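You operate a simulated robot arm through the tools that you are given. There is no shell and no other tool. Be economical: measure what you need, move in short steps, check, and stop when the job is done.

Carry out the task below with a simulated two-armed robot. There is one attempt and no reset: what you move stays moved.

## Task
Take the lid off the white tin and lay it down on the top of the packing bench. Then count the paper pads on the top of the packing bench, then put as many of the squeeze bottles from the top of the packing bench on the side table. Then lift the pot lid open. The order counts. Set down upright: squeeze bottle.

It is judged by the outcome, as a careful person would: the job done as asked, and still so three seconds after it is handed in. It fails if anything else is knocked over, pushed out of place, dropped, spilled or broken. A push-on lid holds only when it is set on centred and level and pressed home; a screw cap is set on level and turned clockwise until tight.

## Robot
Two 7-joint arms with two-finger parallel grippers on one trunk, on a base that drives. Base frame: it is fixed to the floor where the robot stands at the start and does not move with it; the origin is under the middle of the robot, x ahead of it, y to its left, z up. Lengths are in m, angles in degrees, forces in N, time in s.
The left shoulder is at the start at [0.071, 0.156, 1.005], the right one opposite. Places, roughly: paper pad (5x5x3 cm) [1, -0.6, 0.8]; pot lid [-2.3, -1.8, 0.9]; side table [-0.2, 3, 0.8]. Payload 3.91 kg a hand.
The tool frame of a hand sits at the grasp point between the pads (the TCP): z along the fingers, y along the line on which they close. The tips reach 0.03 m beyond it. The gripper opens to 0.11 m. The fingers are 0.02 m wide and 0.01 m thick; the gripper's body (0.048 by 0.112 m) begins 0.055 m behind the TCP.
Orientation is told as [roll, pitch, yaw] about the base's x, y, z axes, in that order, counted from this pose: with the fingers straight down and closing along the base's y, the tool's x points along the base's -x, its y along +y and its z along -z.

## Interface
- The arms move only by the tool apply_moves. It takes "left_deltas", "right_deltas" or both (then of equal length, played together; a hand with none holds still); each is a list of rows, each a list of 7 numbers: the turn, a rotation vector about the tool's x, y, z in degrees, then the shift along the tool's x, y, z in mm, then the closure in counts, from 0 (fully open) to 255 (shut). In form: [[ax, ay, az, dx, dy, dz, gripper], ...]. A call has 1 to 12 rows; each row shifts and turns the commanded pose from where the row before left it, along the tool's axes as they then stand. Each row takes 0.2 s and may step no farther than 0.05 m and 8.6 degrees from the row before; otherwise, or with a gripper value out of range, the whole call is refused. A pose out of reach is approached as far as the arm can. The call stops where the force on the tool passes 40 N (or 10 N more than at its start, if that is more) or the arm is blocked; 0.2 s more then pass. Each finger travels about 0.108 m/s and halts on what it meets, pressing with about 31 N; the grip force reading is that of the motor and also rises with nothing between the fingers. The clock runs only during rows and for 0.2 s after the last one: add rows that do not move to give the fingers time. It gives the time, the measured TCP pose, the force on the tool (base axes), the opening and the grip force at its end, in the units of the frame above (readings bear some noise), with the torque about the TCP (base axes, N m) and any sound that the robot's microphone picked up.
- Cameras (640 x 400 px; columns grow to the right, rows downward): "scene" is now at [0.1415, -0.0009, 1.2474]; the picture's right is [-0.03, -1.00, 0.00], its down [-0.53, 0.01, -0.85] and it looks along [0.85, -0.02, -0.53] (base axes); focal length 220 px, centre (320, 200). "left" rides on the left gripper at [0.072, -0.017, -0.104] in its tool frame; the picture's right is [0.23, 0.97, 0.00], its down [-0.76, 0.18, -0.62] and it looks along [-0.61, 0.14, 0.78] (tool axes); focal length 222 px, centre (320, 200). "right" rides on the right gripper at [0.072, 0.017, -0.103] in its tool frame; the picture's right is [-0.23, 0.97, 0.00], its down [-0.76, -0.18, -0.62] and it looks along [-0.61, -0.14, 0.78] (tool axes); focal length 222 px, centre (320, 200). There is no depth. A picture from a camera that has moved, and an enlarged one, comes with that camera's place and axes in the base frame and with its lens. The place of the scene camera against the robot may be out by one fixed shift of up to 0.012 m in any direction.
- snapshot(camera): a new picture of that camera. It takes no simulated time.
- slide_trunk(by): slides the trunk up (or, below 0, down) by that many m; the arms and the scene camera ride with it, the base frame stays. It gives what a move gives, with no picture.
- steer(legs): drives the robot by 1 to 6 legs, each [ahead, left, turn to the left] in m, m and degrees, along the robot's own axes; the way and the turn of a leg run together, so that a leg with both is an arc; at most 1.5 m and 180 degrees a leg. The arms and the cameras ride along, it lands a little off, and it stops where it bumps. It gives what a move gives.
- turn_head(pan, tilt): turns the head with the scene camera to pan (to the left, within 86 degrees either way) and tilt (down, from -29 to 69), counted from straight ahead of the robot. It gives what a move gives.
- inspect(camera, box): a new picture of the part [left, top, right, bottom] of that camera's present view, enlarged. It takes no simulated time.
- hand_in(): hands the job in; it is judged then, once.

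Work in short steps. Places have to be worked out from the pictures, the camera data and where the tool is seen: move nearer, look again, correct. Check each grasp and each placing, and mend what went wrong. You have 165 turns and 118 pictures in all, those below and enlarged ones among them. Open the grippers and draw the arms clear of the work before you hand the job in, unless the task says otherwise; then end with one line.

The tools are called after "Request:" as a command line: name --argument value ..., lists and objects as JSON in quotes. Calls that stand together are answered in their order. apply_moves: Moves the arms, as the interface text tells. Its arguments: {"type":"object","properties":{"left_deltas":{"type":"array"},"right_deltas":{"type":"array"}},"required":[]} The other tools are called the same way: slide_trunk (by) slides the trunk up or down; steer (legs) drives the base; turn_head (pan, tilt) turns the head that bears the scene camera; snapshot (camera) takes a picture; inspect (camera, box) takes an enlarged picture of a part of a camera's view; hand_in () hands the job in.

At the start:

```text
time_s: 0.0
left_tool_pos: [0.4984, 0.2137, 1.1248]
left_tcp_rot: [0.1, 0.0, 0.0]
left_ft_force: [0.0, -1.4, -0.6]
left_wrist_torque: [-0.03, 0.0, -0.01]
left_grip_width: 0.1097
left_gripper_force: 0.0
right_tool_pos: [0.6993, -0.2396, 1.0889]
right_tcp_rot: [0.0, 0.0, -0.1]
right_ft_force: [0.2, 0.0, -0.2]
right_wrist_torque: [0.0, 0.03, -0.01]
right_grip_width: 0.1097
right_gripper_force: 0.0
trunk travel left (down, up): [-0.45, 0.49]
robot x, y, heading: [0.0031, 0.0021, -0.2]
head pan, tilt: [-1.5, 31.9]
```

scene: 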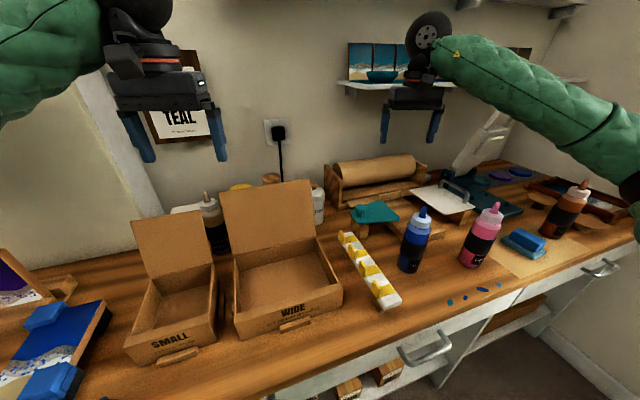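
right: 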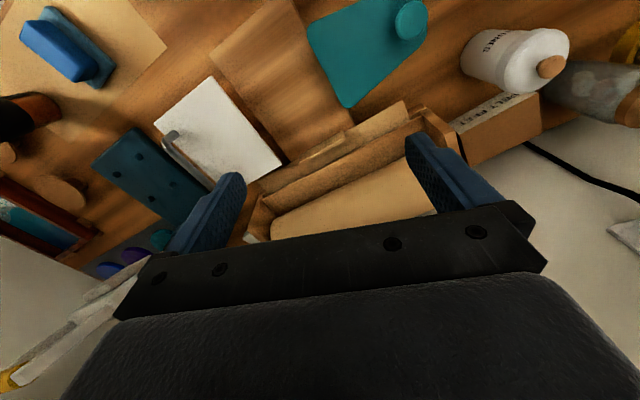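
left: 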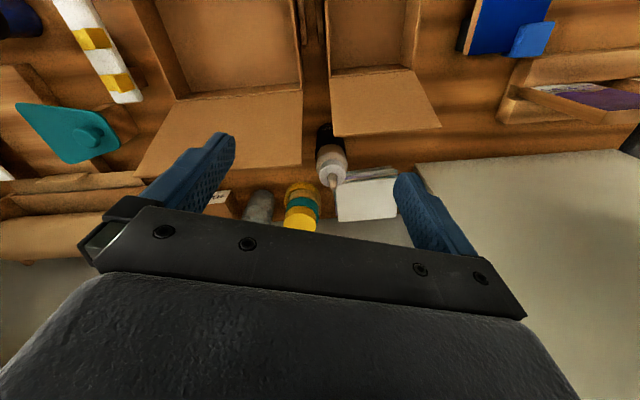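

The bench is cluttered; a white tin with a knobbed lid seems to stand behind the wide box. I enlarge the views to find the tin, pads and bottles.

Request:
inspect --camera "scene" --box '[160, 150, 400, 300]'

Request:
inspect --camera "scene" --box '[400, 130, 640, 300]'

Request:
inspect --camera "right" --box '[400, 0, 640, 150]'

```text
2.67 times, centred on (280, 225) of scene
camera zoom: at [0.1415, -0.0009, 1.2474], right [-0.03, -1.0, 0.0], down [-0.53, 0.01, -0.85], along [0.85, -0.02, -0.53], focal length 586 px, centre (427, 133)
```

zoom: 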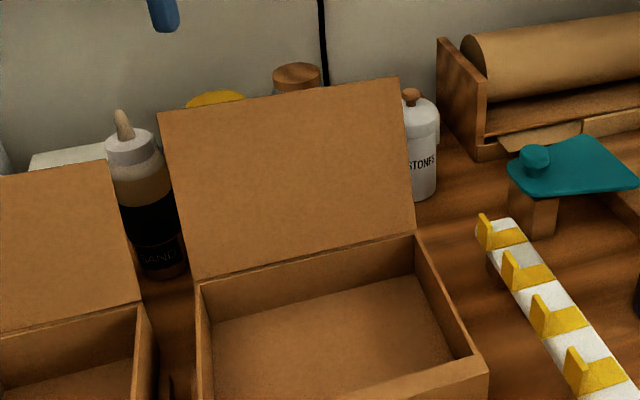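

```text
2.35 times, centred on (520, 215) of scene
camera zoom: at [0.1415, -0.0009, 1.2474], right [-0.03, -1.0, 0.0], down [-0.53, 0.01, -0.85], along [0.85, -0.02, -0.53], focal length 518 px, centre (-151, 165)
```

zoom: 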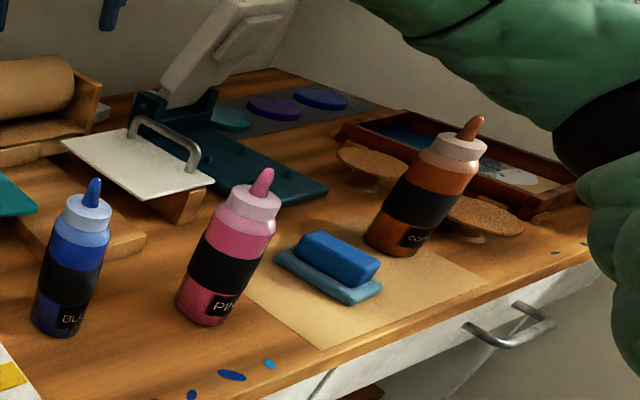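

```text
2.67 times, centred on (520, 75) of right
camera zoom: at [0.628, -0.2231, 1.1934], right [0.23, 0.97, 0.0], down [0.76, -0.18, 0.62], along [0.61, -0.14, -0.78], focal length 592 px, centre (-213, 533)
```

zoom: 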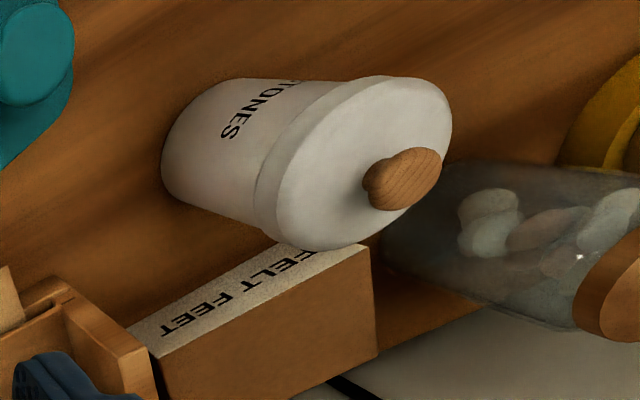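

The tin is the white "STONES" one with the wooden knob. Now I look around with the head for the pads and any other bottles.

Request:
turn_head --pan -45 --tilt 35

Request:
snapshot --camera "scene"

Request:
turn_head --pan 45 --tilt 35

Request:
snapshot --camera "scene"

```text
time_s: 1.1
left_tool_pos: [0.4979, 0.213, 1.1237]
left_tcp_rot: [0.0, 0.0, 0.0]
left_ft_force: [-0.7, -0.2, 0.1]
left_wrist_torque: [0.02, -0.03, 0.01]
left_grip_width: 0.11
left_gripper_force: 0.1
right_tool_pos: [0.6999, -0.2387, 1.0911]
right_tcp_rot: [0.0, 0.0, 0.0]
right_ft_force: [-0.3, -0.5, -0.3]
right_wrist_torque: [0.02, -0.03, -0.02]
right_grip_width: 0.11
right_gripper_force: 0.0
trunk travel left (down, up): [-0.45, 0.49]
robot x, y, heading: [-0.0037, 0.0034, -0.1]
head pan, tilt: [-45.0, 35.0]
```

```text
111 pictures are left
camera scene: at [0.1142, -0.0608, 1.2425], right [-0.71, -0.71, 0.0], down [-0.41, 0.41, -0.82], along [0.58, -0.58, -0.57], focal length 220 px, centre (320, 200)
```

scene: 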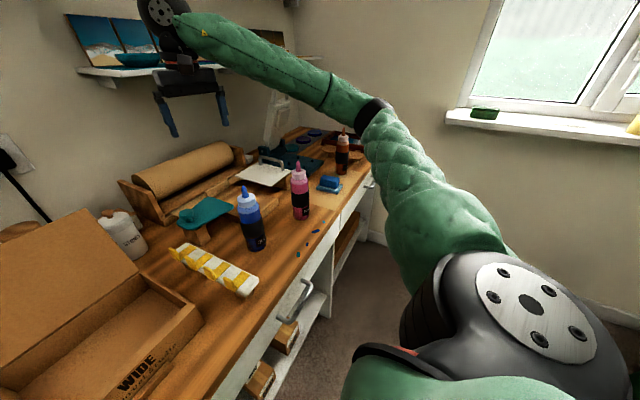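

```text
time_s: 2.8
left_tool_pos: [0.4983, 0.215, 1.1238]
left_tcp_rot: [0.0, -0.1, 0.0]
left_ft_force: [0.8, -0.9, -1.0]
left_wrist_torque: [-0.03, -0.04, -0.04]
left_grip_width: 0.1102
left_gripper_force: 0.0
right_tool_pos: [0.6988, -0.2394, 1.0887]
right_tcp_rot: [-0.1, 0.0, 0.1]
right_ft_force: [0.9, -0.2, -0.8]
right_wrist_torque: [-0.02, -0.04, 0.01]
right_grip_width: 0.1097
right_gripper_force: 0.1
trunk travel left (down, up): [-0.45, 0.49]
robot x, y, heading: [0.0012, -0.0006, -0.2]
head pan, tilt: [45.0, 35.0]
```

```text
110 pictures are left
camera scene: at [0.1142, 0.0636, 1.2425], right [0.71, -0.71, 0.0], down [-0.41, -0.41, -0.82], along [0.58, 0.58, -0.57], focal length 220 px, centre (320, 200)
```

scene: 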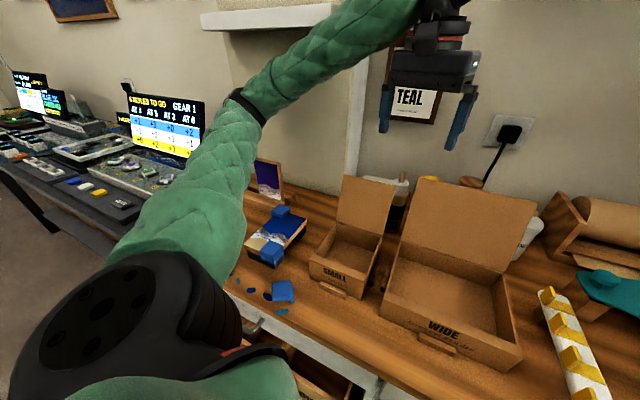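

I raise the trunk to see the bench top from above, including the far corner.

Request:
slide_trunk --by 0.4

Request:
turn_head --pan -30 --tilt 45

Request:
snapshot --camera "scene"

Request:
snapshot --camera "right"

Request:
snapshot --camera "left"

```text
time_s: 6.8
left_tool_pos: [0.4939, 0.2174, 1.1819]
left_tcp_rot: [0.6, 1.3, -0.3]
left_ft_force: [0.7, -0.2, 0.2]
left_wrist_torque: [0.03, -0.02, -0.01]
left_grip_width: 0.1101
left_gripper_force: 0.1
right_tool_pos: [0.6965, -0.2375, 1.1623]
right_tcp_rot: [-0.1, -0.1, 0.1]
right_ft_force: [0.1, -0.2, 0.9]
right_wrist_torque: [0.02, -0.02, -0.01]
right_grip_width: 0.1102
right_gripper_force: 0.0
trunk travel left (down, up): [-0.519, 0.421]
robot x, y, heading: [-0.0038, -0.0042, 0.1]
head pan, tilt: [45.0, 35.0]
stopped: the arm was blocked; the commanded pose is now the measured one
```

```text
time_s: 8.3
left_tool_pos: [0.4939, 0.2145, 1.1821]
left_tcp_rot: [0.5, 1.0, -0.3]
left_ft_force: [-0.3, 0.0, -0.7]
left_wrist_torque: [-0.01, 0.01, 0.0]
left_grip_width: 0.11
left_gripper_force: 0.1
right_tool_pos: [0.6968, -0.2384, 1.1612]
right_tcp_rot: [-0.1, 0.0, 0.0]
right_ft_force: [0.4, -0.1, 0.8]
right_wrist_torque: [0.0, 0.01, -0.02]
right_grip_width: 0.1098
right_gripper_force: 0.1
trunk travel left (down, up): [-0.519, 0.421]
robot x, y, heading: [0.0032, -0.0001, -0.0]
head pan, tilt: [-30.0, 45.0]
```

```text
109 pictures are left
camera scene: at [0.1189, -0.0374, 1.2967], right [-0.5, -0.87, 0.0], down [-0.61, 0.35, -0.71], along [0.61, -0.35, -0.71], focal length 220 px, centre (320, 200)
```

scene: 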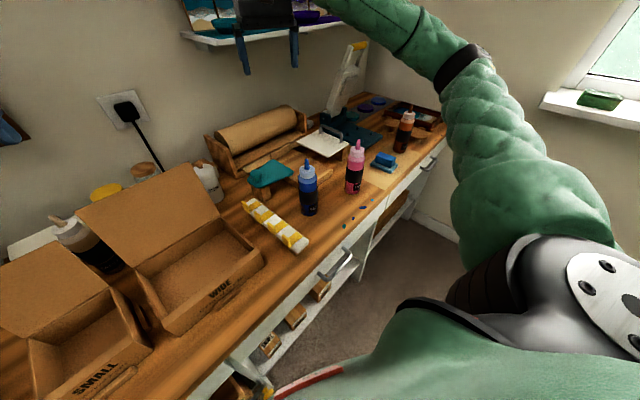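

```text
108 pictures are left
camera right: at [0.6248, -0.221, 1.2641], right [0.23, 0.97, 0.0], down [0.76, -0.18, 0.63], along [0.61, -0.14, -0.78], focal length 222 px, centre (320, 200)
```

right: 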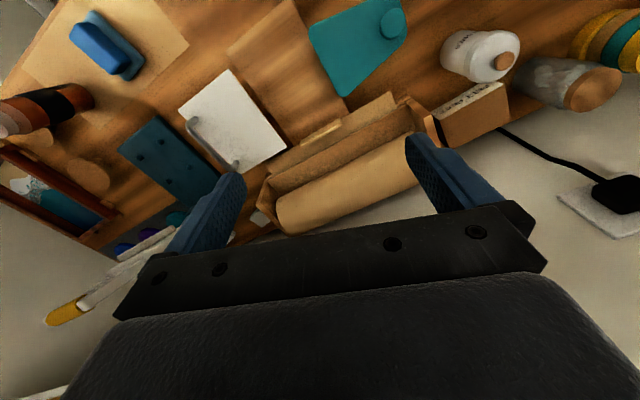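

```text
107 pictures are left
camera left: at [0.4233, 0.1983, 1.2876], right [-0.22, 0.98, 0.01], down [0.77, 0.17, 0.61], along [0.59, 0.14, -0.79], focal length 222 px, centre (320, 200)
```

left: 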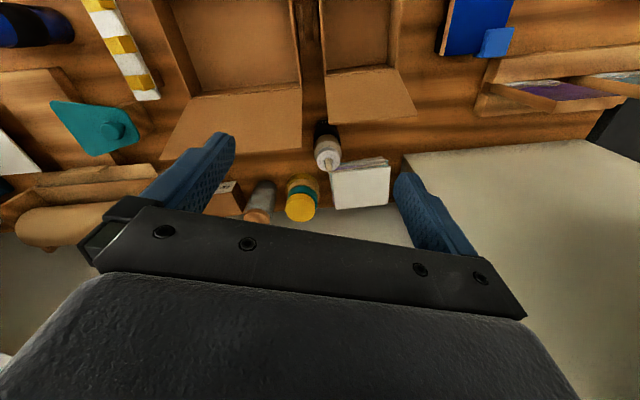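

A small pale piece sits near the right end of the paper roll; I enlarge it and the far corner.

Request:
inspect --camera "right" --box '[60, 140, 300, 290]'

Request:
inspect --camera "scene" --box '[290, 60, 450, 190]'

Request:
inspect --camera "left" --box '[220, 100, 420, 230]'

```text
2.67 times, centred on (180, 215) of right
camera zoom: at [0.6248, -0.221, 1.2641], right [0.23, 0.97, 0.0], down [0.76, -0.18, 0.63], along [0.61, -0.14, -0.78], focal length 592 px, centre (693, 160)
```

zoom: 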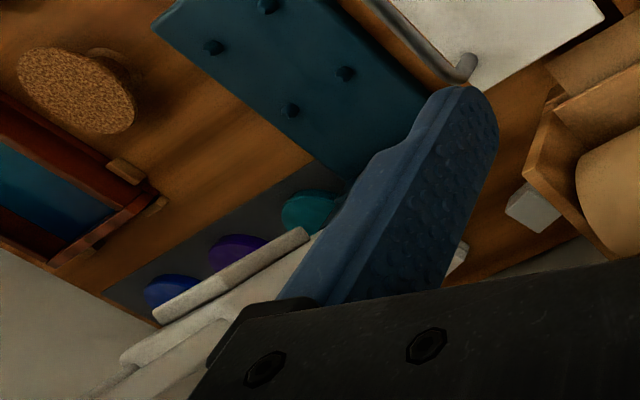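

```text
3.08 times, centred on (370, 125) of scene
camera zoom: at [0.1189, -0.0374, 1.2967], right [-0.5, -0.87, 0.0], down [-0.61, 0.35, -0.71], along [0.61, -0.35, -0.71], focal length 677 px, centre (166, 431)
```

zoom: 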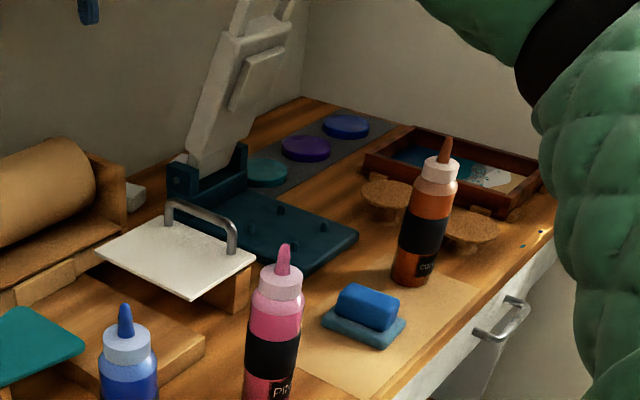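

```text
3.08 times, centred on (320, 165) of left
camera zoom: at [0.4233, 0.1983, 1.2876], right [-0.22, 0.98, 0.01], down [0.77, 0.17, 0.61], along [0.59, 0.14, -0.79], focal length 684 px, centre (320, 308)
```

zoom: 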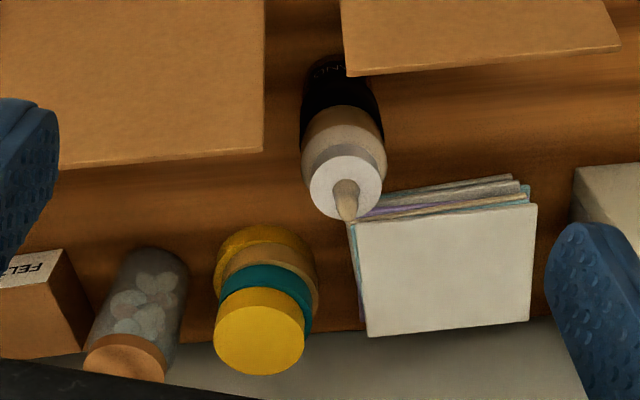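

Two small white blocks may stand behind the press and roll. I move the right hand rightwards to view that corner between its fingers.

Request:
apply_moves --right_deltas '[[0, 0, 0, 0, -45, 0, 0], [0, 0, 0, 0, -45, 0, 0], [0, 0, 0, 0, -45, 0, 0], [0, 0, 0, 0, -45, 0, 0], [0, 0, 0, 0, -45, 0, 0]]'

Request:
snapshot --camera "right"

```text
time_s: 9.5
left_tool_pos: [0.4943, 0.2148, 1.1826]
left_tcp_rot: [0.4, 0.9, -0.4]
left_ft_force: [0.3, -0.5, -0.1]
left_wrist_torque: [-0.01, -0.02, -0.01]
left_grip_width: 0.1099
left_gripper_force: 0.1
right_tool_pos: [0.6964, -0.4611, 1.1624]
right_tcp_rot: [-0.1, -0.1, 0.1]
right_ft_force: [-0.4, 0.4, -0.5]
right_wrist_torque: [-0.04, 0.0, -0.02]
right_grip_width: 0.1101
right_gripper_force: 0.2
trunk travel left (down, up): [-0.519, 0.421]
robot x, y, heading: [-0.0023, -0.0006, 0.3]
head pan, tilt: [-30.0, 45.0]
```

```text
103 pictures are left
camera right: at [0.6248, -0.4452, 1.2645], right [0.23, 0.97, 0.0], down [0.76, -0.18, 0.62], along [0.61, -0.14, -0.78], focal length 222 px, centre (320, 200)
```

right: 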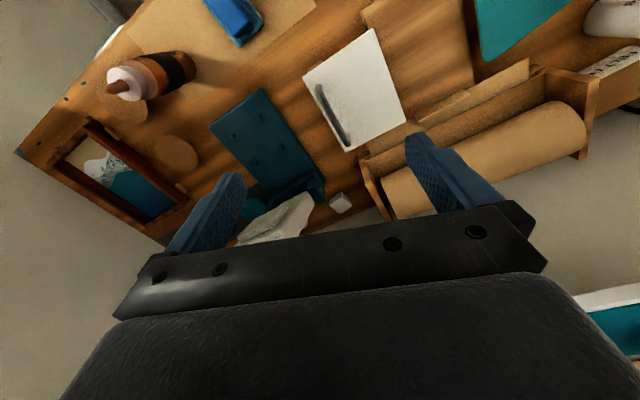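

Request:
inspect --camera "right" --box '[220, 140, 420, 260]'

Request:
inspect --camera "right" --box '[20, 40, 260, 250]'

```text
3.20 times, centred on (320, 200) of right
camera zoom: at [0.6248, -0.4452, 1.2645], right [0.23, 0.97, 0.0], down [0.76, -0.18, 0.62], along [0.61, -0.14, -0.78], focal length 711 px, centre (320, 200)
```

zoom: 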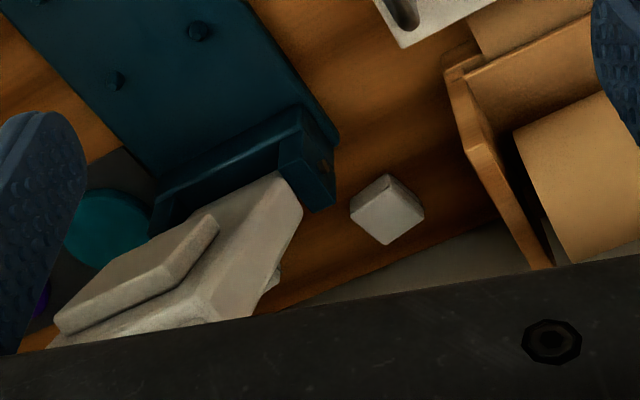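

```text
1.90 times, centred on (140, 145) of right
camera zoom: at [0.6248, -0.4452, 1.2645], right [0.23, 0.97, 0.0], down [0.76, -0.18, 0.62], along [0.61, -0.14, -0.78], focal length 423 px, centre (663, 305)
```

zoom: 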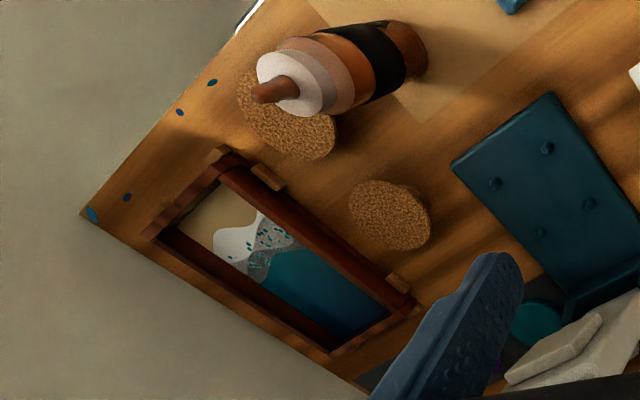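

One pad at ≈(0.99,-0.47), a second one apparently behind the press lever at ≈(1.05,-0.59). I move the hand further to look behind the lever.

Request:
apply_moves --right_deltas '[[0, 0, 0, 0, -45, 0, 0], [0, 0, 0, 0, -45, 0, 0], [0, 0, 0, 0, -45, 0, 0], [0, 0, 0, 0, -45, 0, 0]]'

Request:
inspect --camera "right" --box '[200, 80, 520, 280]'

```text
time_s: 10.5
left_tool_pos: [0.4947, 0.2152, 1.183]
left_tcp_rot: [0.5, 0.9, -0.3]
left_ft_force: [0.0, 0.1, 0.3]
left_wrist_torque: [-0.03, -0.01, 0.02]
left_grip_width: 0.1102
left_gripper_force: 0.1
right_tool_pos: [0.6958, -0.6429, 1.1608]
right_tcp_rot: [-0.1, -0.1, 0.0]
right_ft_force: [0.9, -0.2, 0.6]
right_wrist_torque: [-0.01, -0.03, 0.01]
right_grip_width: 0.1101
right_gripper_force: 0.0
trunk travel left (down, up): [-0.519, 0.421]
robot x, y, heading: [0.001, 0.0002, 0.3]
head pan, tilt: [-30.0, 45.0]
```

```text
2.00 times, centred on (360, 180) of right
camera zoom: at [0.6246, -0.6258, 1.2635], right [0.23, 0.97, 0.0], down [0.76, -0.18, 0.62], along [0.61, -0.14, -0.78], focal length 444 px, centre (240, 240)
```

zoom: 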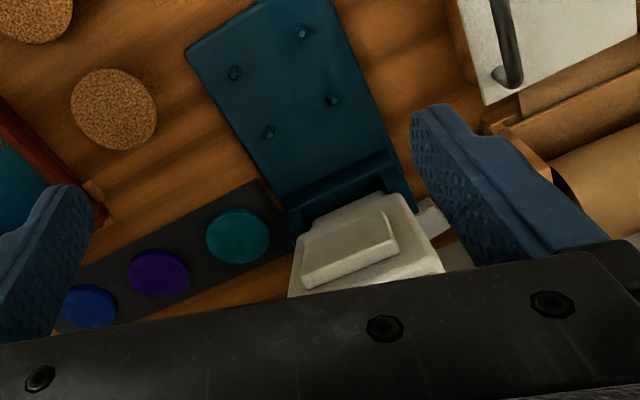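

The lever hides the second object from here. I go back to y≈-0.36 and slightly forward to look behind the lever from the left.

Request:
apply_moves --right_deltas '[[0, 0, 0, 0, 48, 0, 0], [0, 0, 0, 0, 48, 0, 0], [0, 0, 0, 0, 48, 0, 0], [0, 0, 0, 0, 48, 0, 0], [0, 0, 0, 0, 48, 0, 0], [0, 0, 0, 0, 48, 0, 0], [0, 0, 0, -40, 0, 0, 0], [0, 0, 0, -40, 0, 0, 0]]'

Request:
inspect --camera "right" --box '[160, 80, 480, 280]'

```text
time_s: 12.3
left_tool_pos: [0.4945, 0.2158, 1.1833]
left_tcp_rot: [0.4, 0.8, -0.3]
left_ft_force: [-0.3, 0.8, -0.5]
left_wrist_torque: [-0.02, 0.02, 0.0]
left_grip_width: 0.11
left_gripper_force: 0.1
right_tool_pos: [0.7762, -0.3546, 1.1623]
right_tcp_rot: [-0.2, -0.1, 0.0]
right_ft_force: [-0.4, -0.3, 0.0]
right_wrist_torque: [0.02, -0.03, 0.01]
right_grip_width: 0.1101
right_gripper_force: 0.1
trunk travel left (down, up): [-0.519, 0.421]
robot x, y, heading: [-0.0048, -0.0013, -0.0]
head pan, tilt: [-30.0, 45.0]
```

```text
2.00 times, centred on (320, 180) of right
camera zoom: at [0.7042, -0.3369, 1.2648], right [0.23, 0.97, 0.0], down [0.76, -0.18, 0.63], along [0.61, -0.14, -0.78], focal length 444 px, centre (320, 240)
```

zoom: 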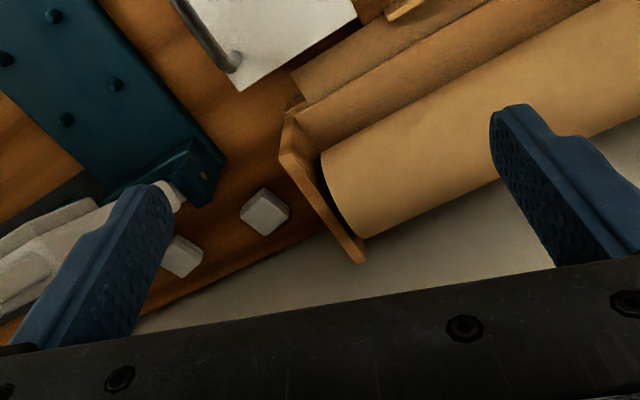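

Two pads visible now. I shift a bit right and forward to check for a third behind the lever.

Request:
apply_moves --right_deltas '[[0, 0, 0, -40, -40, 0, 0], [0, 0, 0, -40, -40, 0, 0]]'

Request:
inspect --camera "right" --box '[160, 60, 480, 260]'

```text
refused: row 1 steps farther than a row can; nothing moved
```

```text
2.00 times, centred on (320, 160) of right
camera zoom: at [0.7042, -0.3369, 1.2648], right [0.23, 0.97, 0.0], down [0.76, -0.18, 0.63], along [0.61, -0.14, -0.78], focal length 444 px, centre (320, 280)
```

zoom: 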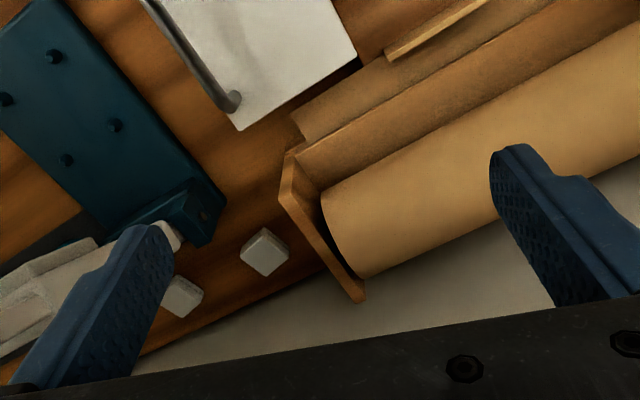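

The step was too large; I repeat it with smaller rows.

Request:
apply_moves --right_deltas '[[0, 0, 0, -33, -33, 0, 0], [0, 0, 0, -33, -33, 0, 0], [0, 0, 0, -20, -20, 0, 0]]'

Request:
inspect --camera "right" --box '[160, 60, 480, 260]'

```text
time_s: 12.8
left_tool_pos: [0.4943, 0.2154, 1.1828]
left_tcp_rot: [0.6, 1.2, -0.2]
left_ft_force: [-0.1, -0.2, -0.1]
left_wrist_torque: [-0.01, 0.02, 0.01]
left_grip_width: 0.1101
left_gripper_force: 0.0
right_tool_pos: [0.8253, -0.4036, 1.1625]
right_tcp_rot: [-0.1, 0.3, 1.1]
right_ft_force: [-11.2, -1.2, 3.9]
right_wrist_torque: [0.31, -0.34, 0.79]
right_grip_width: 0.1096
right_gripper_force: 0.1
trunk travel left (down, up): [-0.519, 0.421]
robot x, y, heading: [-0.0002, -0.0009, 0.2]
head pan, tilt: [-30.0, 45.0]
stopped in row 2 (right hand): the force on the tool passed its limit at 113 N (the readings are from after the stop); the commanded pose is now the measured one
```

```text
2.00 times, centred on (320, 160) of right
camera zoom: at [0.7545, -0.3887, 1.2668], right [0.21, 0.98, 0.0], down [0.77, -0.16, 0.62], along [0.6, -0.13, -0.79], focal length 444 px, centre (320, 280)
```

zoom: 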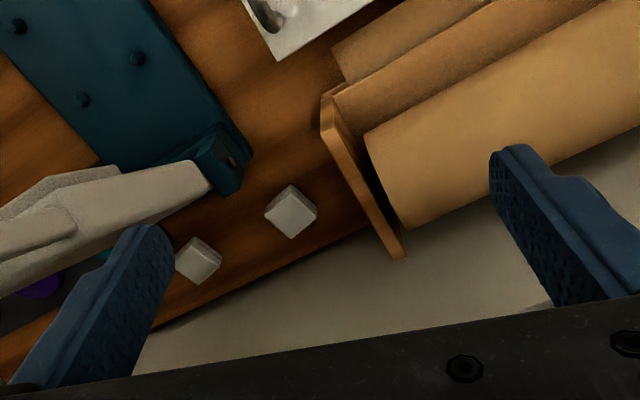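

The wrist touched the shelf; I back off at once and check the shelf.

Request:
apply_moves --right_deltas '[[0, 0, 0, 40, 0, 0, 0], [0, 0, 0, 40, 0, 0, 0], [0, 0, 0, 40, 0, 0, 0]]'

Request:
turn_head --pan -20 --tilt 5

Request:
snapshot --camera "scene"

```text
time_s: 13.6
left_tool_pos: [0.493, 0.2162, 1.1831]
left_tcp_rot: [0.6, 1.0, -0.3]
left_ft_force: [0.1, -0.3, -0.7]
left_wrist_torque: [0.02, 0.03, 0.02]
left_grip_width: 0.1101
left_gripper_force: 0.2
right_tool_pos: [0.7077, -0.4066, 1.1623]
right_tcp_rot: [-0.2, 0.4, 0.9]
right_ft_force: [0.2, 1.2, 0.2]
right_wrist_torque: [0.01, 0.02, -0.03]
right_grip_width: 0.1101
right_gripper_force: 0.0
trunk travel left (down, up): [-0.519, 0.421]
robot x, y, heading: [-0.0029, -0.0014, -0.1]
head pan, tilt: [-30.0, 45.0]
```

```text
time_s: 14.7
left_tool_pos: [0.4938, 0.2146, 1.1825]
left_tcp_rot: [0.4, 1.0, -0.3]
left_ft_force: [0.1, -0.2, -0.2]
left_wrist_torque: [0.01, 0.02, 0.0]
left_grip_width: 0.1099
left_gripper_force: 0.0
right_tool_pos: [0.7049, -0.4057, 1.1614]
right_tcp_rot: [-0.1, 0.4, 1.0]
right_ft_force: [0.0, -0.5, 0.7]
right_wrist_torque: [-0.03, 0.02, 0.01]
right_grip_width: 0.1097
right_gripper_force: 0.1
trunk travel left (down, up): [-0.519, 0.421]
robot x, y, heading: [-0.0033, 0.0028, -0.0]
head pan, tilt: [-20.0, 5.0]
```

```text
96 pictures are left
camera scene: at [0.1337, -0.0281, 1.3599], right [-0.34, -0.94, 0.0], down [-0.08, 0.03, -1.0], along [0.94, -0.34, -0.08], focal length 220 px, centre (320, 200)
```

scene: 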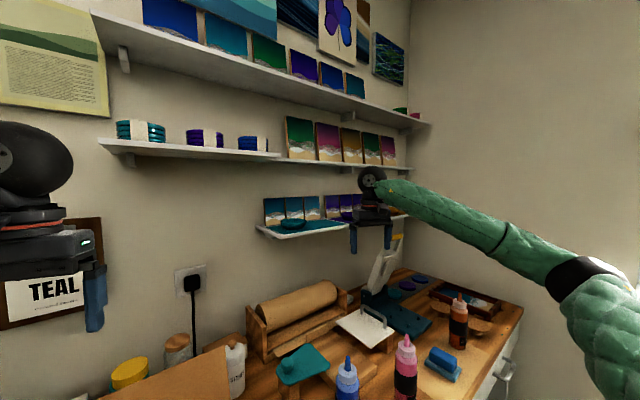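

Shelf is undisturbed. Now I move the left hand forward to look behind the boxes.

Request:
apply_moves --left_deltas '[[0, 0, 0, -45, 0, 0, 0], [0, 0, 0, -45, 0, 0, 0], [0, 0, 0, -45, 0, 0, 0], [0, 0, 0, -45, 0, 0, 0]]'

Request:
snapshot --camera "left"

```text
time_s: 15.9
left_tool_pos: [0.5672, 0.3007, 1.1903]
left_tcp_rot: [-0.1, -0.3, 8.0]
left_ft_force: [0.0, 0.9, -0.4]
left_wrist_torque: [-0.04, 0.02, 0.01]
left_grip_width: 0.11
left_gripper_force: 0.1
right_tool_pos: [0.6916, -0.3098, 1.1693]
right_tcp_rot: [-0.6, 0.1, 9.4]
right_ft_force: [0.6, -0.6, 0.3]
right_wrist_torque: [0.04, 0.0, -0.02]
right_grip_width: 0.11
right_gripper_force: 0.0
trunk travel left (down, up): [-0.519, 0.421]
robot x, y, heading: [-0.0625, -0.0169, 8.2]
head pan, tilt: [-20.0, 5.0]
stopped in row 4 (left hand): the arm was blocked; the commanded pose is now the measured one
```

```text
95 pictures are left
camera left: at [0.4972, 0.2744, 1.2934], right [-0.36, 0.93, 0.0], down [0.73, 0.28, 0.63], along [0.58, 0.22, -0.78], focal length 222 px, centre (320, 200)
```

left: 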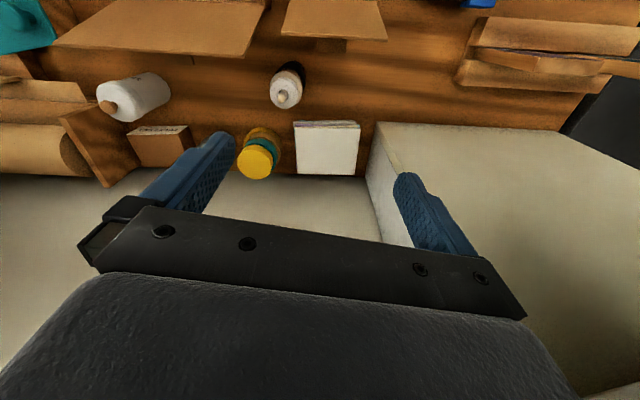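

The left arm was blocked (probably by the mantel above) and the base was nudged. I retract the left hand, lower the trunk back, and then re-square the base.

Request:
apply_moves --left_deltas '[[0, 0, 0, 45, 0, 0, 0], [0, 0, 0, 45, 0, 0, 0], [0, 0, 0, 30, -30, 0, 0]]'

Request:
slide_trunk --by -0.07

Request:
steer --legs '[[0, 0, -8.2]]'

Request:
turn_head --pan 0 --tilt 40

Request:
snapshot --camera "scene"

```text
time_s: 16.7
left_tool_pos: [0.4651, 0.2482, 1.1809]
left_tcp_rot: [0.2, 0.5, 7.9]
left_ft_force: [0.1, -0.1, 0.0]
left_wrist_torque: [0.03, 0.0, -0.03]
left_grip_width: 0.1099
left_gripper_force: 0.0
right_tool_pos: [0.7026, -0.3138, 1.1582]
right_tcp_rot: [-0.3, 0.8, 9.3]
right_ft_force: [-0.2, 0.0, 0.2]
right_wrist_torque: [0.04, 0.05, -0.01]
right_grip_width: 0.11
right_gripper_force: 0.1
trunk travel left (down, up): [-0.519, 0.421]
robot x, y, heading: [-0.0582, -0.019, 8.2]
head pan, tilt: [-20.0, 5.0]
```

```text
time_s: 17.8
left_tool_pos: [0.4624, 0.2508, 1.1128]
left_tcp_rot: [0.1, 0.5, 7.8]
left_ft_force: [-1.4, 0.2, -0.1]
left_wrist_torque: [-0.03, -0.02, -0.04]
left_grip_width: 0.1101
left_gripper_force: 0.0
right_tool_pos: [0.7, -0.3131, 1.0907]
right_tcp_rot: [-0.5, 0.6, 9.4]
right_ft_force: [0.1, -0.7, 0.2]
right_wrist_torque: [-0.05, -0.01, 0.02]
right_grip_width: 0.1103
right_gripper_force: 0.0
trunk travel left (down, up): [-0.449, 0.491]
robot x, y, heading: [-0.0597, -0.0199, 8.4]
head pan, tilt: [-20.0, 5.0]
```

```text
time_s: 18.8
left_tool_pos: [0.4975, 0.1708, 1.1134]
left_tcp_rot: [0.2, 0.5, -0.4]
left_ft_force: [1.1, 0.7, -0.1]
left_wrist_torque: [0.03, 0.0, 0.0]
left_grip_width: 0.1099
left_gripper_force: 0.2
right_tool_pos: [0.6491, -0.4179, 1.0898]
right_tcp_rot: [-0.4, 0.7, 1.0]
right_ft_force: [0.0, 0.0, 0.3]
right_wrist_torque: [0.01, 0.01, -0.02]
right_grip_width: 0.1099
right_gripper_force: 0.1
trunk travel left (down, up): [-0.449, 0.491]
robot x, y, heading: [-0.058, -0.0144, -0.2]
head pan, tilt: [-20.0, 5.0]
```

```text
time_s: 19.8
left_tool_pos: [0.498, 0.1724, 1.1128]
left_tcp_rot: [0.0, 0.5, -0.5]
left_ft_force: [0.3, 0.3, -0.7]
left_wrist_torque: [0.03, -0.03, 0.0]
left_grip_width: 0.1099
left_gripper_force: 0.0
right_tool_pos: [0.6496, -0.4185, 1.0898]
right_tcp_rot: [-0.4, 0.7, 1.0]
right_ft_force: [-0.3, -0.3, 0.6]
right_wrist_torque: [0.0, 0.0, 0.0]
right_grip_width: 0.11
right_gripper_force: 0.0
trunk travel left (down, up): [-0.449, 0.491]
robot x, y, heading: [-0.0605, -0.0151, -0.1]
head pan, tilt: [0.0, 40.0]
```

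```text
94 pictures are left
camera scene: at [0.0775, -0.0162, 1.2338], right [0.0, -1.0, 0.0], down [-0.64, 0.0, -0.77], along [0.77, 0.0, -0.64], focal length 220 px, centre (320, 200)
```

scene: 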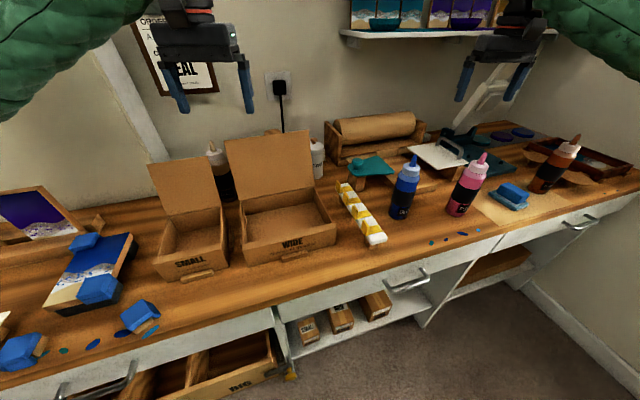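

Nothing was disturbed. From two right-camera views the knob triangulates to ≈(0.715,-0.005,0.94), with the wide box's lid corner near (0.61,0.015,1.03). I bring the right hand above it, then yaw 45° so the camera keeps off the box lid.

Request:
apply_moves --right_deltas '[[0, 0, 0, -6, 46, 0, 0], [0, 0, 0, -6, 46, 0, 0], [0, 0, 0, -6, 46, 0, 0], [0, 0, 0, -6, 46, 0, 0], [0, 0, 0, -6, 46, 0, 0], [0, 0, 0, -6, 46, 0, 0], [0, 0, 0, -6, 46, 0, 0], [0, 0, 0, -6, 46, 0, 0], [0, 0, 0, -6, 40, 0, 0]]'

Request:
apply_moves --right_deltas '[[0, 0, -7.4, 0, 0, 0, 0], [0, 0, -7.4, 0, 0, 0, 0], [0, 0, -7.4, 0, 0, 0, 0], [0, 0, -7.4, 0, 0, 0, 0], [0, 0, -7.4, 0, 0, 0, 0], [0, 0, -7.4, 0, 0, 0, 0]]'

Request:
snapshot --camera "right"

Request:
snapshot --camera "scene"

```text
time_s: 21.8
left_tool_pos: [0.4977, 0.1735, 1.1114]
left_tcp_rot: [0.1, 0.5, -0.5]
left_ft_force: [0.3, -0.4, -0.3]
left_wrist_torque: [-0.04, 0.01, -0.01]
left_grip_width: 0.1099
left_gripper_force: 0.0
right_tool_pos: [0.696, -0.009, 1.0874]
right_tcp_rot: [-0.5, 0.8, 1.1]
right_ft_force: [-0.6, -0.2, -0.4]
right_wrist_torque: [-0.02, -0.02, 0.0]
right_grip_width: 0.1102
right_gripper_force: 0.0
trunk travel left (down, up): [-0.449, 0.491]
robot x, y, heading: [-0.0609, -0.0185, 0.2]
head pan, tilt: [0.0, 40.0]
```

```text
time_s: 23.2
left_tool_pos: [0.4985, 0.1721, 1.1137]
left_tcp_rot: [0.1, 0.5, -0.4]
left_ft_force: [0.3, -0.1, 1.2]
left_wrist_torque: [0.0, 0.0, -0.01]
left_grip_width: 0.1103
left_gripper_force: 0.1
right_tool_pos: [0.6965, -0.0091, 1.0866]
right_tcp_rot: [0.2, 0.8, 45.5]
right_ft_force: [0.5, -0.4, 0.5]
right_wrist_torque: [-0.01, -0.01, -0.04]
right_grip_width: 0.1098
right_gripper_force: 0.1
trunk travel left (down, up): [-0.449, 0.491]
robot x, y, heading: [-0.0629, -0.0155, 0.2]
head pan, tilt: [0.0, 40.0]
```

```text
93 pictures are left
camera right: at [0.6358, -0.0488, 1.1912], right [-0.54, 0.84, 0.0], down [0.67, 0.42, 0.61], along [0.52, 0.33, -0.79], focal length 222 px, centre (320, 200)
```

right: 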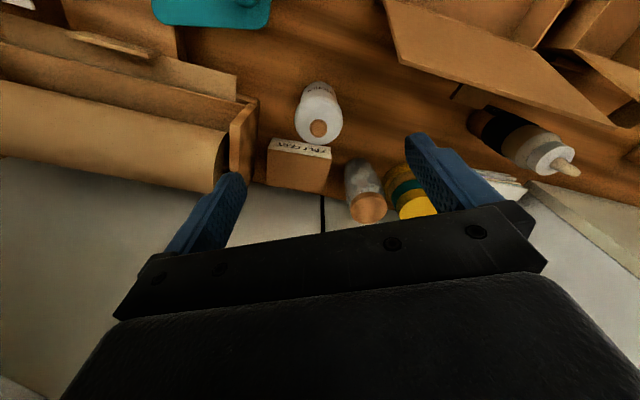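

```text
92 pictures are left
camera scene: at [0.0775, -0.016, 1.2337], right [0.0, -1.0, 0.0], down [-0.64, 0.0, -0.77], along [0.77, 0.0, -0.64], focal length 220 px, centre (320, 200)
```

scene: 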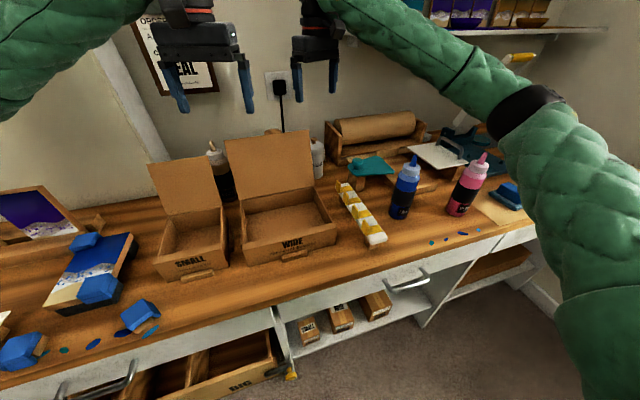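

The new ray confirms the knob at ≈(0.714,0.0). I centre over it and come down to z≈1.03, then look again.

Request:
apply_moves --right_deltas '[[0, 0, 0, -18.7, -6.2, 0, 0], [0, 0, 0, 0, 0, 30, 0], [0, 0, 0, 0, 0, 27, 0], [0, 0, 0, 0, 0, 0, 0]]'

Request:
snapshot --camera "right"

Request:
inspect --camera "scene" --box '[240, 60, 400, 200]'

```text
time_s: 24.2
left_tool_pos: [0.4967, 0.1719, 1.1132]
left_tcp_rot: [0.0, 0.5, -0.4]
left_ft_force: [-0.2, -0.6, 0.8]
left_wrist_torque: [-0.01, 0.0, 0.0]
left_grip_width: 0.1102
left_gripper_force: 0.1
right_tool_pos: [0.7131, -0.0006, 1.0298]
right_tcp_rot: [0.1, 0.8, 45.5]
right_ft_force: [-0.2, 0.8, 0.1]
right_wrist_torque: [0.0, -0.01, -0.02]
right_grip_width: 0.11
right_gripper_force: 0.0
trunk travel left (down, up): [-0.449, 0.491]
robot x, y, heading: [-0.0605, -0.0165, 0.0]
head pan, tilt: [0.0, 40.0]
```

```text
91 pictures are left
camera right: at [0.6522, -0.0403, 1.1344], right [-0.53, 0.85, 0.0], down [0.67, 0.42, 0.61], along [0.52, 0.33, -0.79], focal length 222 px, centre (320, 200)
```

right: 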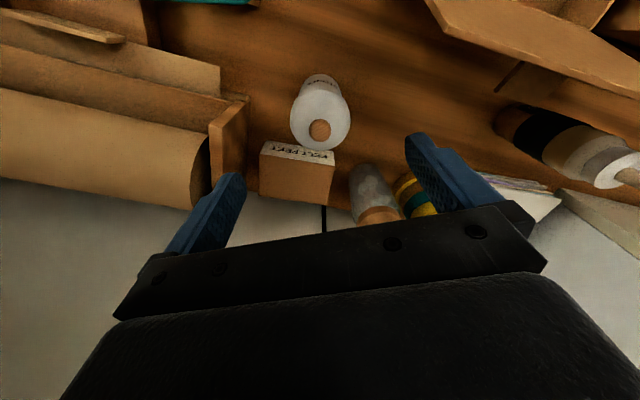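

```text
2.86 times, centred on (320, 130) of scene
camera zoom: at [0.0772, -0.0161, 1.2338], right [0.0, -1.0, 0.0], down [-0.64, 0.0, -0.77], along [0.77, 0.0, -0.64], focal length 628 px, centre (320, 400)
```

zoom: 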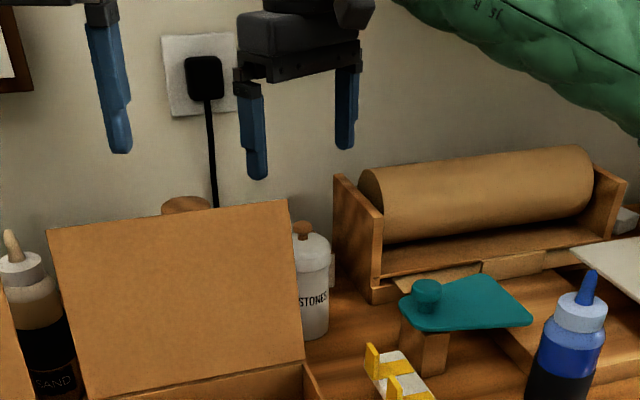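

Knob confirmed at (0.713,-0.001), spanning roughly z 0.934–0.953. I descend so the tips come just above the lid top.

Request:
apply_moves --right_deltas '[[0, 0, 0, 0, 0, 25, 0], [0, 0, 0, 0, 0, 20, 0], [0, 0, 0, 0, 0, 12, 0], [0, 0, 0, 0, 0, 4, 0], [0, 0, 0, 0, 0, 0, 0]]'

Request:
inspect --camera "scene" --box '[260, 90, 380, 180]'

Request:
inspect --camera "right" --box '[200, 50, 440, 250]'

```text
time_s: 25.6
left_tool_pos: [0.4907, 0.179, 1.116]
left_tcp_rot: [-0.2, 0.0, -0.5]
left_ft_force: [0.4, -0.1, -0.3]
left_wrist_torque: [0.0, 0.01, 0.01]
left_grip_width: 0.1099
left_gripper_force: 0.0
right_tool_pos: [0.7093, 0.0057, 1.0039]
right_tcp_rot: [-1.9, -0.9, 45.4]
right_ft_force: [0.3, 0.3, -0.8]
right_wrist_torque: [0.02, 0.02, 0.01]
right_grip_width: 0.1098
right_gripper_force: 0.1
trunk travel left (down, up): [-0.449, 0.491]
robot x, y, heading: [-0.0594, -0.0163, -0.3]
head pan, tilt: [0.0, 40.0]
stopped in row 5 (right hand): the arm was blocked; the commanded pose is now the measured one
```

```text
4.44 times, centred on (320, 135) of scene
camera zoom: at [0.0702, -0.0084, 1.2364], right [0.0, -1.0, 0.01], down [-0.64, 0.0, -0.77], along [0.77, -0.01, -0.64], focal length 978 px, centre (320, 489)
```

zoom: 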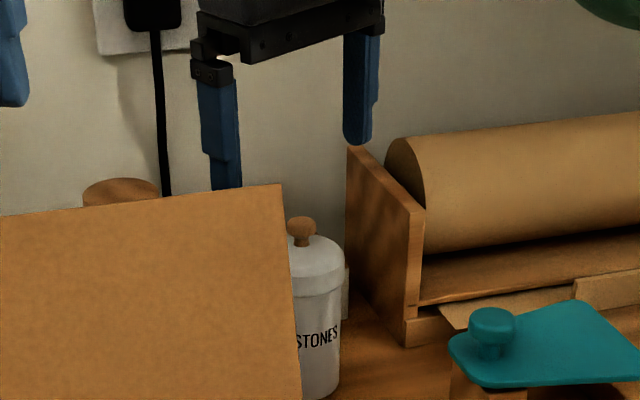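

```text
2.00 times, centred on (320, 150) of right
camera zoom: at [0.6435, -0.0339, 1.1054], right [-0.53, 0.85, -0.03], down [0.64, 0.43, 0.64], along [0.55, 0.32, -0.77], focal length 444 px, centre (320, 300)
```

zoom: 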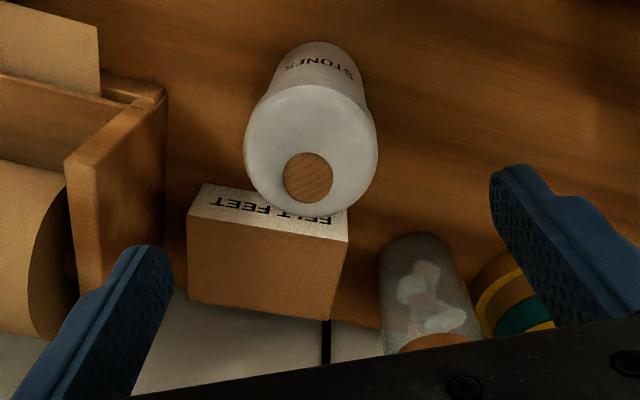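

The descent is blocked by something touching the arm further up (no tool force). I look to the right at the elbow before moving.

Request:
turn_head --pan -40 --tilt 30

Request:
snapshot --camera "scene"

```text
time_s: 26.7
left_tool_pos: [0.4886, 0.1796, 1.117]
left_tcp_rot: [-0.2, 0.0, -0.4]
left_ft_force: [0.0, -0.3, -1.0]
left_wrist_torque: [-0.02, -0.02, 0.0]
left_grip_width: 0.1099
left_gripper_force: 0.0
right_tool_pos: [0.7063, 0.0046, 1.0015]
right_tcp_rot: [-1.9, -0.8, 45.4]
right_ft_force: [0.7, 0.3, 0.6]
right_wrist_torque: [0.02, -0.02, 0.01]
right_grip_width: 0.11
right_gripper_force: 0.1
trunk travel left (down, up): [-0.449, 0.491]
robot x, y, heading: [-0.0605, -0.0178, 0.0]
head pan, tilt: [-40.0, 30.0]
```

```text
87 pictures are left
camera scene: at [0.0515, -0.0657, 1.2519], right [-0.64, -0.77, 0.0], down [-0.38, 0.32, -0.87], along [0.67, -0.56, -0.49], focal length 220 px, centre (320, 200)
```

scene: 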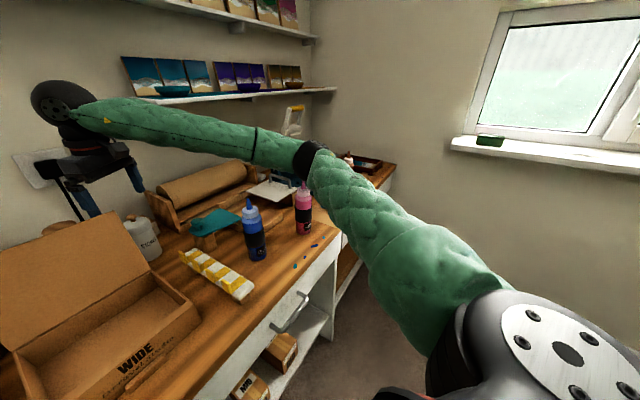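

The elbow hangs right over the pink bottle's nozzle and is probably touching it. I lift the right hand straight up and look again.

Request:
apply_moves --right_deltas '[[0, 0, 0, 0, 0, -30, 0], [0, 0, 0, 0, 0, -40, 0], [0, 0, 0, 0, 0, -40, 0]]'

Request:
inspect --camera "scene" --box '[180, 100, 400, 270]'

```text
time_s: 27.5
left_tool_pos: [0.497, 0.1736, 1.112]
left_tcp_rot: [0.1, 0.5, -0.4]
left_ft_force: [-0.6, 0.2, 0.2]
left_wrist_torque: [0.0, -0.01, -0.02]
left_grip_width: 0.1097
left_gripper_force: 0.0
right_tool_pos: [0.7128, -0.0005, 1.0933]
right_tcp_rot: [-0.7, -0.1, 45.4]
right_ft_force: [-0.4, 0.5, -0.6]
right_wrist_torque: [0.01, 0.01, -0.03]
right_grip_width: 0.1099
right_gripper_force: 0.1
trunk travel left (down, up): [-0.449, 0.491]
robot x, y, heading: [-0.0569, -0.0156, -0.1]
head pan, tilt: [-40.0, 30.0]
```

```text
2.35 times, centred on (290, 185) of scene
camera zoom: at [0.0617, -0.0738, 1.2483], right [-0.64, -0.77, 0.0], down [-0.38, 0.32, -0.87], along [0.66, -0.56, -0.5], focal length 518 px, centre (391, 235)
```

zoom: 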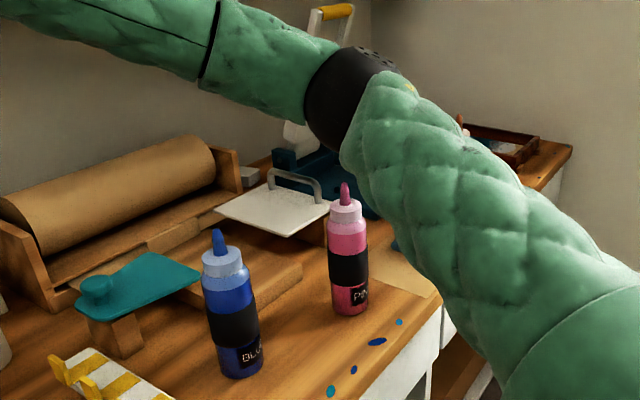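

Bottles are still upright. To get elbow clearance I want the trunk higher; I check what blocks the left arm above.

Request:
turn_head --pan 50 --tilt 0

Request:
snapshot --camera "scene"

```text
time_s: 29.1
left_tool_pos: [0.4985, 0.1736, 1.1131]
left_tcp_rot: [0.2, 0.5, -0.3]
left_ft_force: [-0.4, -0.9, 0.4]
left_wrist_torque: [0.0, 0.0, 0.01]
left_grip_width: 0.11
left_gripper_force: 0.1
right_tool_pos: [0.7116, 0.0, 1.095]
right_tcp_rot: [-0.7, -0.1, 45.4]
right_ft_force: [0.2, -0.1, -0.5]
right_wrist_torque: [0.03, -0.01, -0.01]
right_grip_width: 0.1098
right_gripper_force: 0.1
trunk travel left (down, up): [-0.449, 0.491]
robot x, y, heading: [-0.0599, -0.0179, -0.3]
head pan, tilt: [50.0, 0.0]
```

```text
85 pictures are left
camera scene: at [0.0507, 0.0532, 1.2974], right [0.77, -0.64, 0.0], down [0.0, 0.0, -1.0], along [0.64, 0.77, 0.0], focal length 220 px, centre (320, 200)
```

scene: 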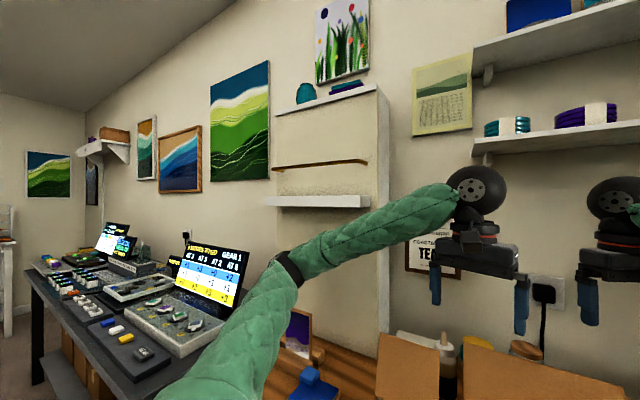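

The left forearm sits just below the mantel ledge. I raise the trunk slightly, back up 0.12 m (straightening the right arm's elbow and freeing the left), then raise more.

Request:
slide_trunk --by 0.045

Request:
steer --legs '[[-0.12, 0, 0]]'

Request:
slide_trunk --by 0.1

Request:
turn_head --pan -25 --tilt 35

Request:
snapshot --camera "scene"

```text
time_s: 30.0
left_tool_pos: [0.4986, 0.1722, 1.1568]
left_tcp_rot: [0.1, 0.5, -0.4]
left_ft_force: [0.8, -0.2, -0.6]
left_wrist_torque: [-0.04, -0.01, 0.05]
left_grip_width: 0.1099
left_gripper_force: 0.1
right_tool_pos: [0.7127, 0.0003, 1.1396]
right_tcp_rot: [-0.7, 0.0, 45.4]
right_ft_force: [0.5, -0.1, -0.3]
right_wrist_torque: [-0.02, -0.02, 0.02]
right_grip_width: 0.1101
right_gripper_force: 0.0
trunk travel left (down, up): [-0.494, 0.446]
robot x, y, heading: [-0.0588, -0.0191, 0.3]
head pan, tilt: [50.0, 0.0]
```

```text
time_s: 31.2
left_tool_pos: [0.3757, 0.1729, 1.1587]
left_tcp_rot: [0.2, 0.4, -0.4]
left_ft_force: [0.1, -0.2, 0.3]
left_wrist_torque: [0.01, -0.02, -0.01]
left_grip_width: 0.1098
left_gripper_force: 0.3
right_tool_pos: [0.591, 0.0014, 1.1411]
right_tcp_rot: [-0.8, -0.2, 45.5]
right_ft_force: [-0.9, 0.4, -0.1]
right_wrist_torque: [0.05, -0.07, 0.02]
right_grip_width: 0.1099
right_gripper_force: 0.0
trunk travel left (down, up): [-0.494, 0.446]
robot x, y, heading: [-0.1803, -0.0163, 0.0]
head pan, tilt: [50.0, 0.0]
```

```text
time_s: 32.6
left_tool_pos: [0.3777, 0.1726, 1.2572]
left_tcp_rot: [0.1, 0.5, -0.3]
left_ft_force: [0.5, -0.2, -1.0]
left_wrist_torque: [-0.01, 0.03, 0.01]
left_grip_width: 0.1098
left_gripper_force: 0.0
right_tool_pos: [0.5915, 0.001, 1.2392]
right_tcp_rot: [-0.8, 0.0, 45.5]
right_ft_force: [-0.1, -0.3, 0.7]
right_wrist_torque: [0.01, 0.0, -0.03]
right_grip_width: 0.11
right_gripper_force: 0.1
trunk travel left (down, up): [-0.594, 0.346]
robot x, y, heading: [-0.1819, -0.0185, 0.0]
head pan, tilt: [50.0, 0.0]
```

```text
time_s: 34.0
left_tool_pos: [0.3761, 0.1719, 1.259]
left_tcp_rot: [0.1, 0.5, -0.3]
left_ft_force: [-0.2, 0.3, -0.7]
left_wrist_torque: [0.0, -0.03, -0.02]
left_grip_width: 0.1101
left_gripper_force: 0.0
right_tool_pos: [0.591, 0.001, 1.2405]
right_tcp_rot: [-0.7, -0.1, 45.4]
right_ft_force: [-0.8, 0.1, 0.2]
right_wrist_torque: [-0.01, -0.02, -0.01]
right_grip_width: 0.1101
right_gripper_force: 0.0
trunk travel left (down, up): [-0.594, 0.346]
robot x, y, heading: [-0.1816, -0.0186, 0.1]
head pan, tilt: [-25.0, 35.0]
```

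```text
84 pictures are left
camera scene: at [-0.0482, -0.0527, 1.3863], right [-0.42, -0.91, 0.0], down [-0.52, 0.24, -0.82], along [0.74, -0.35, -0.57], focal length 220 px, centre (320, 200)
```

scene: 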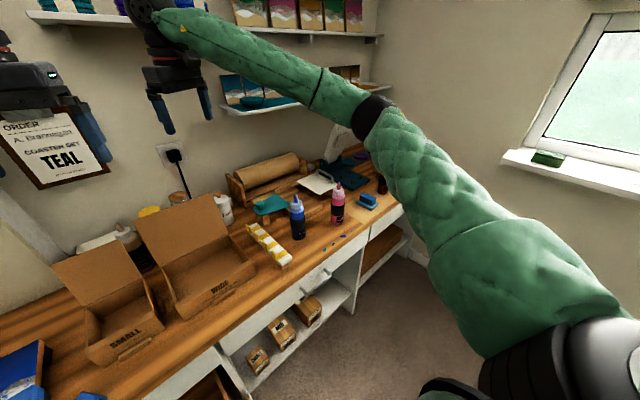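

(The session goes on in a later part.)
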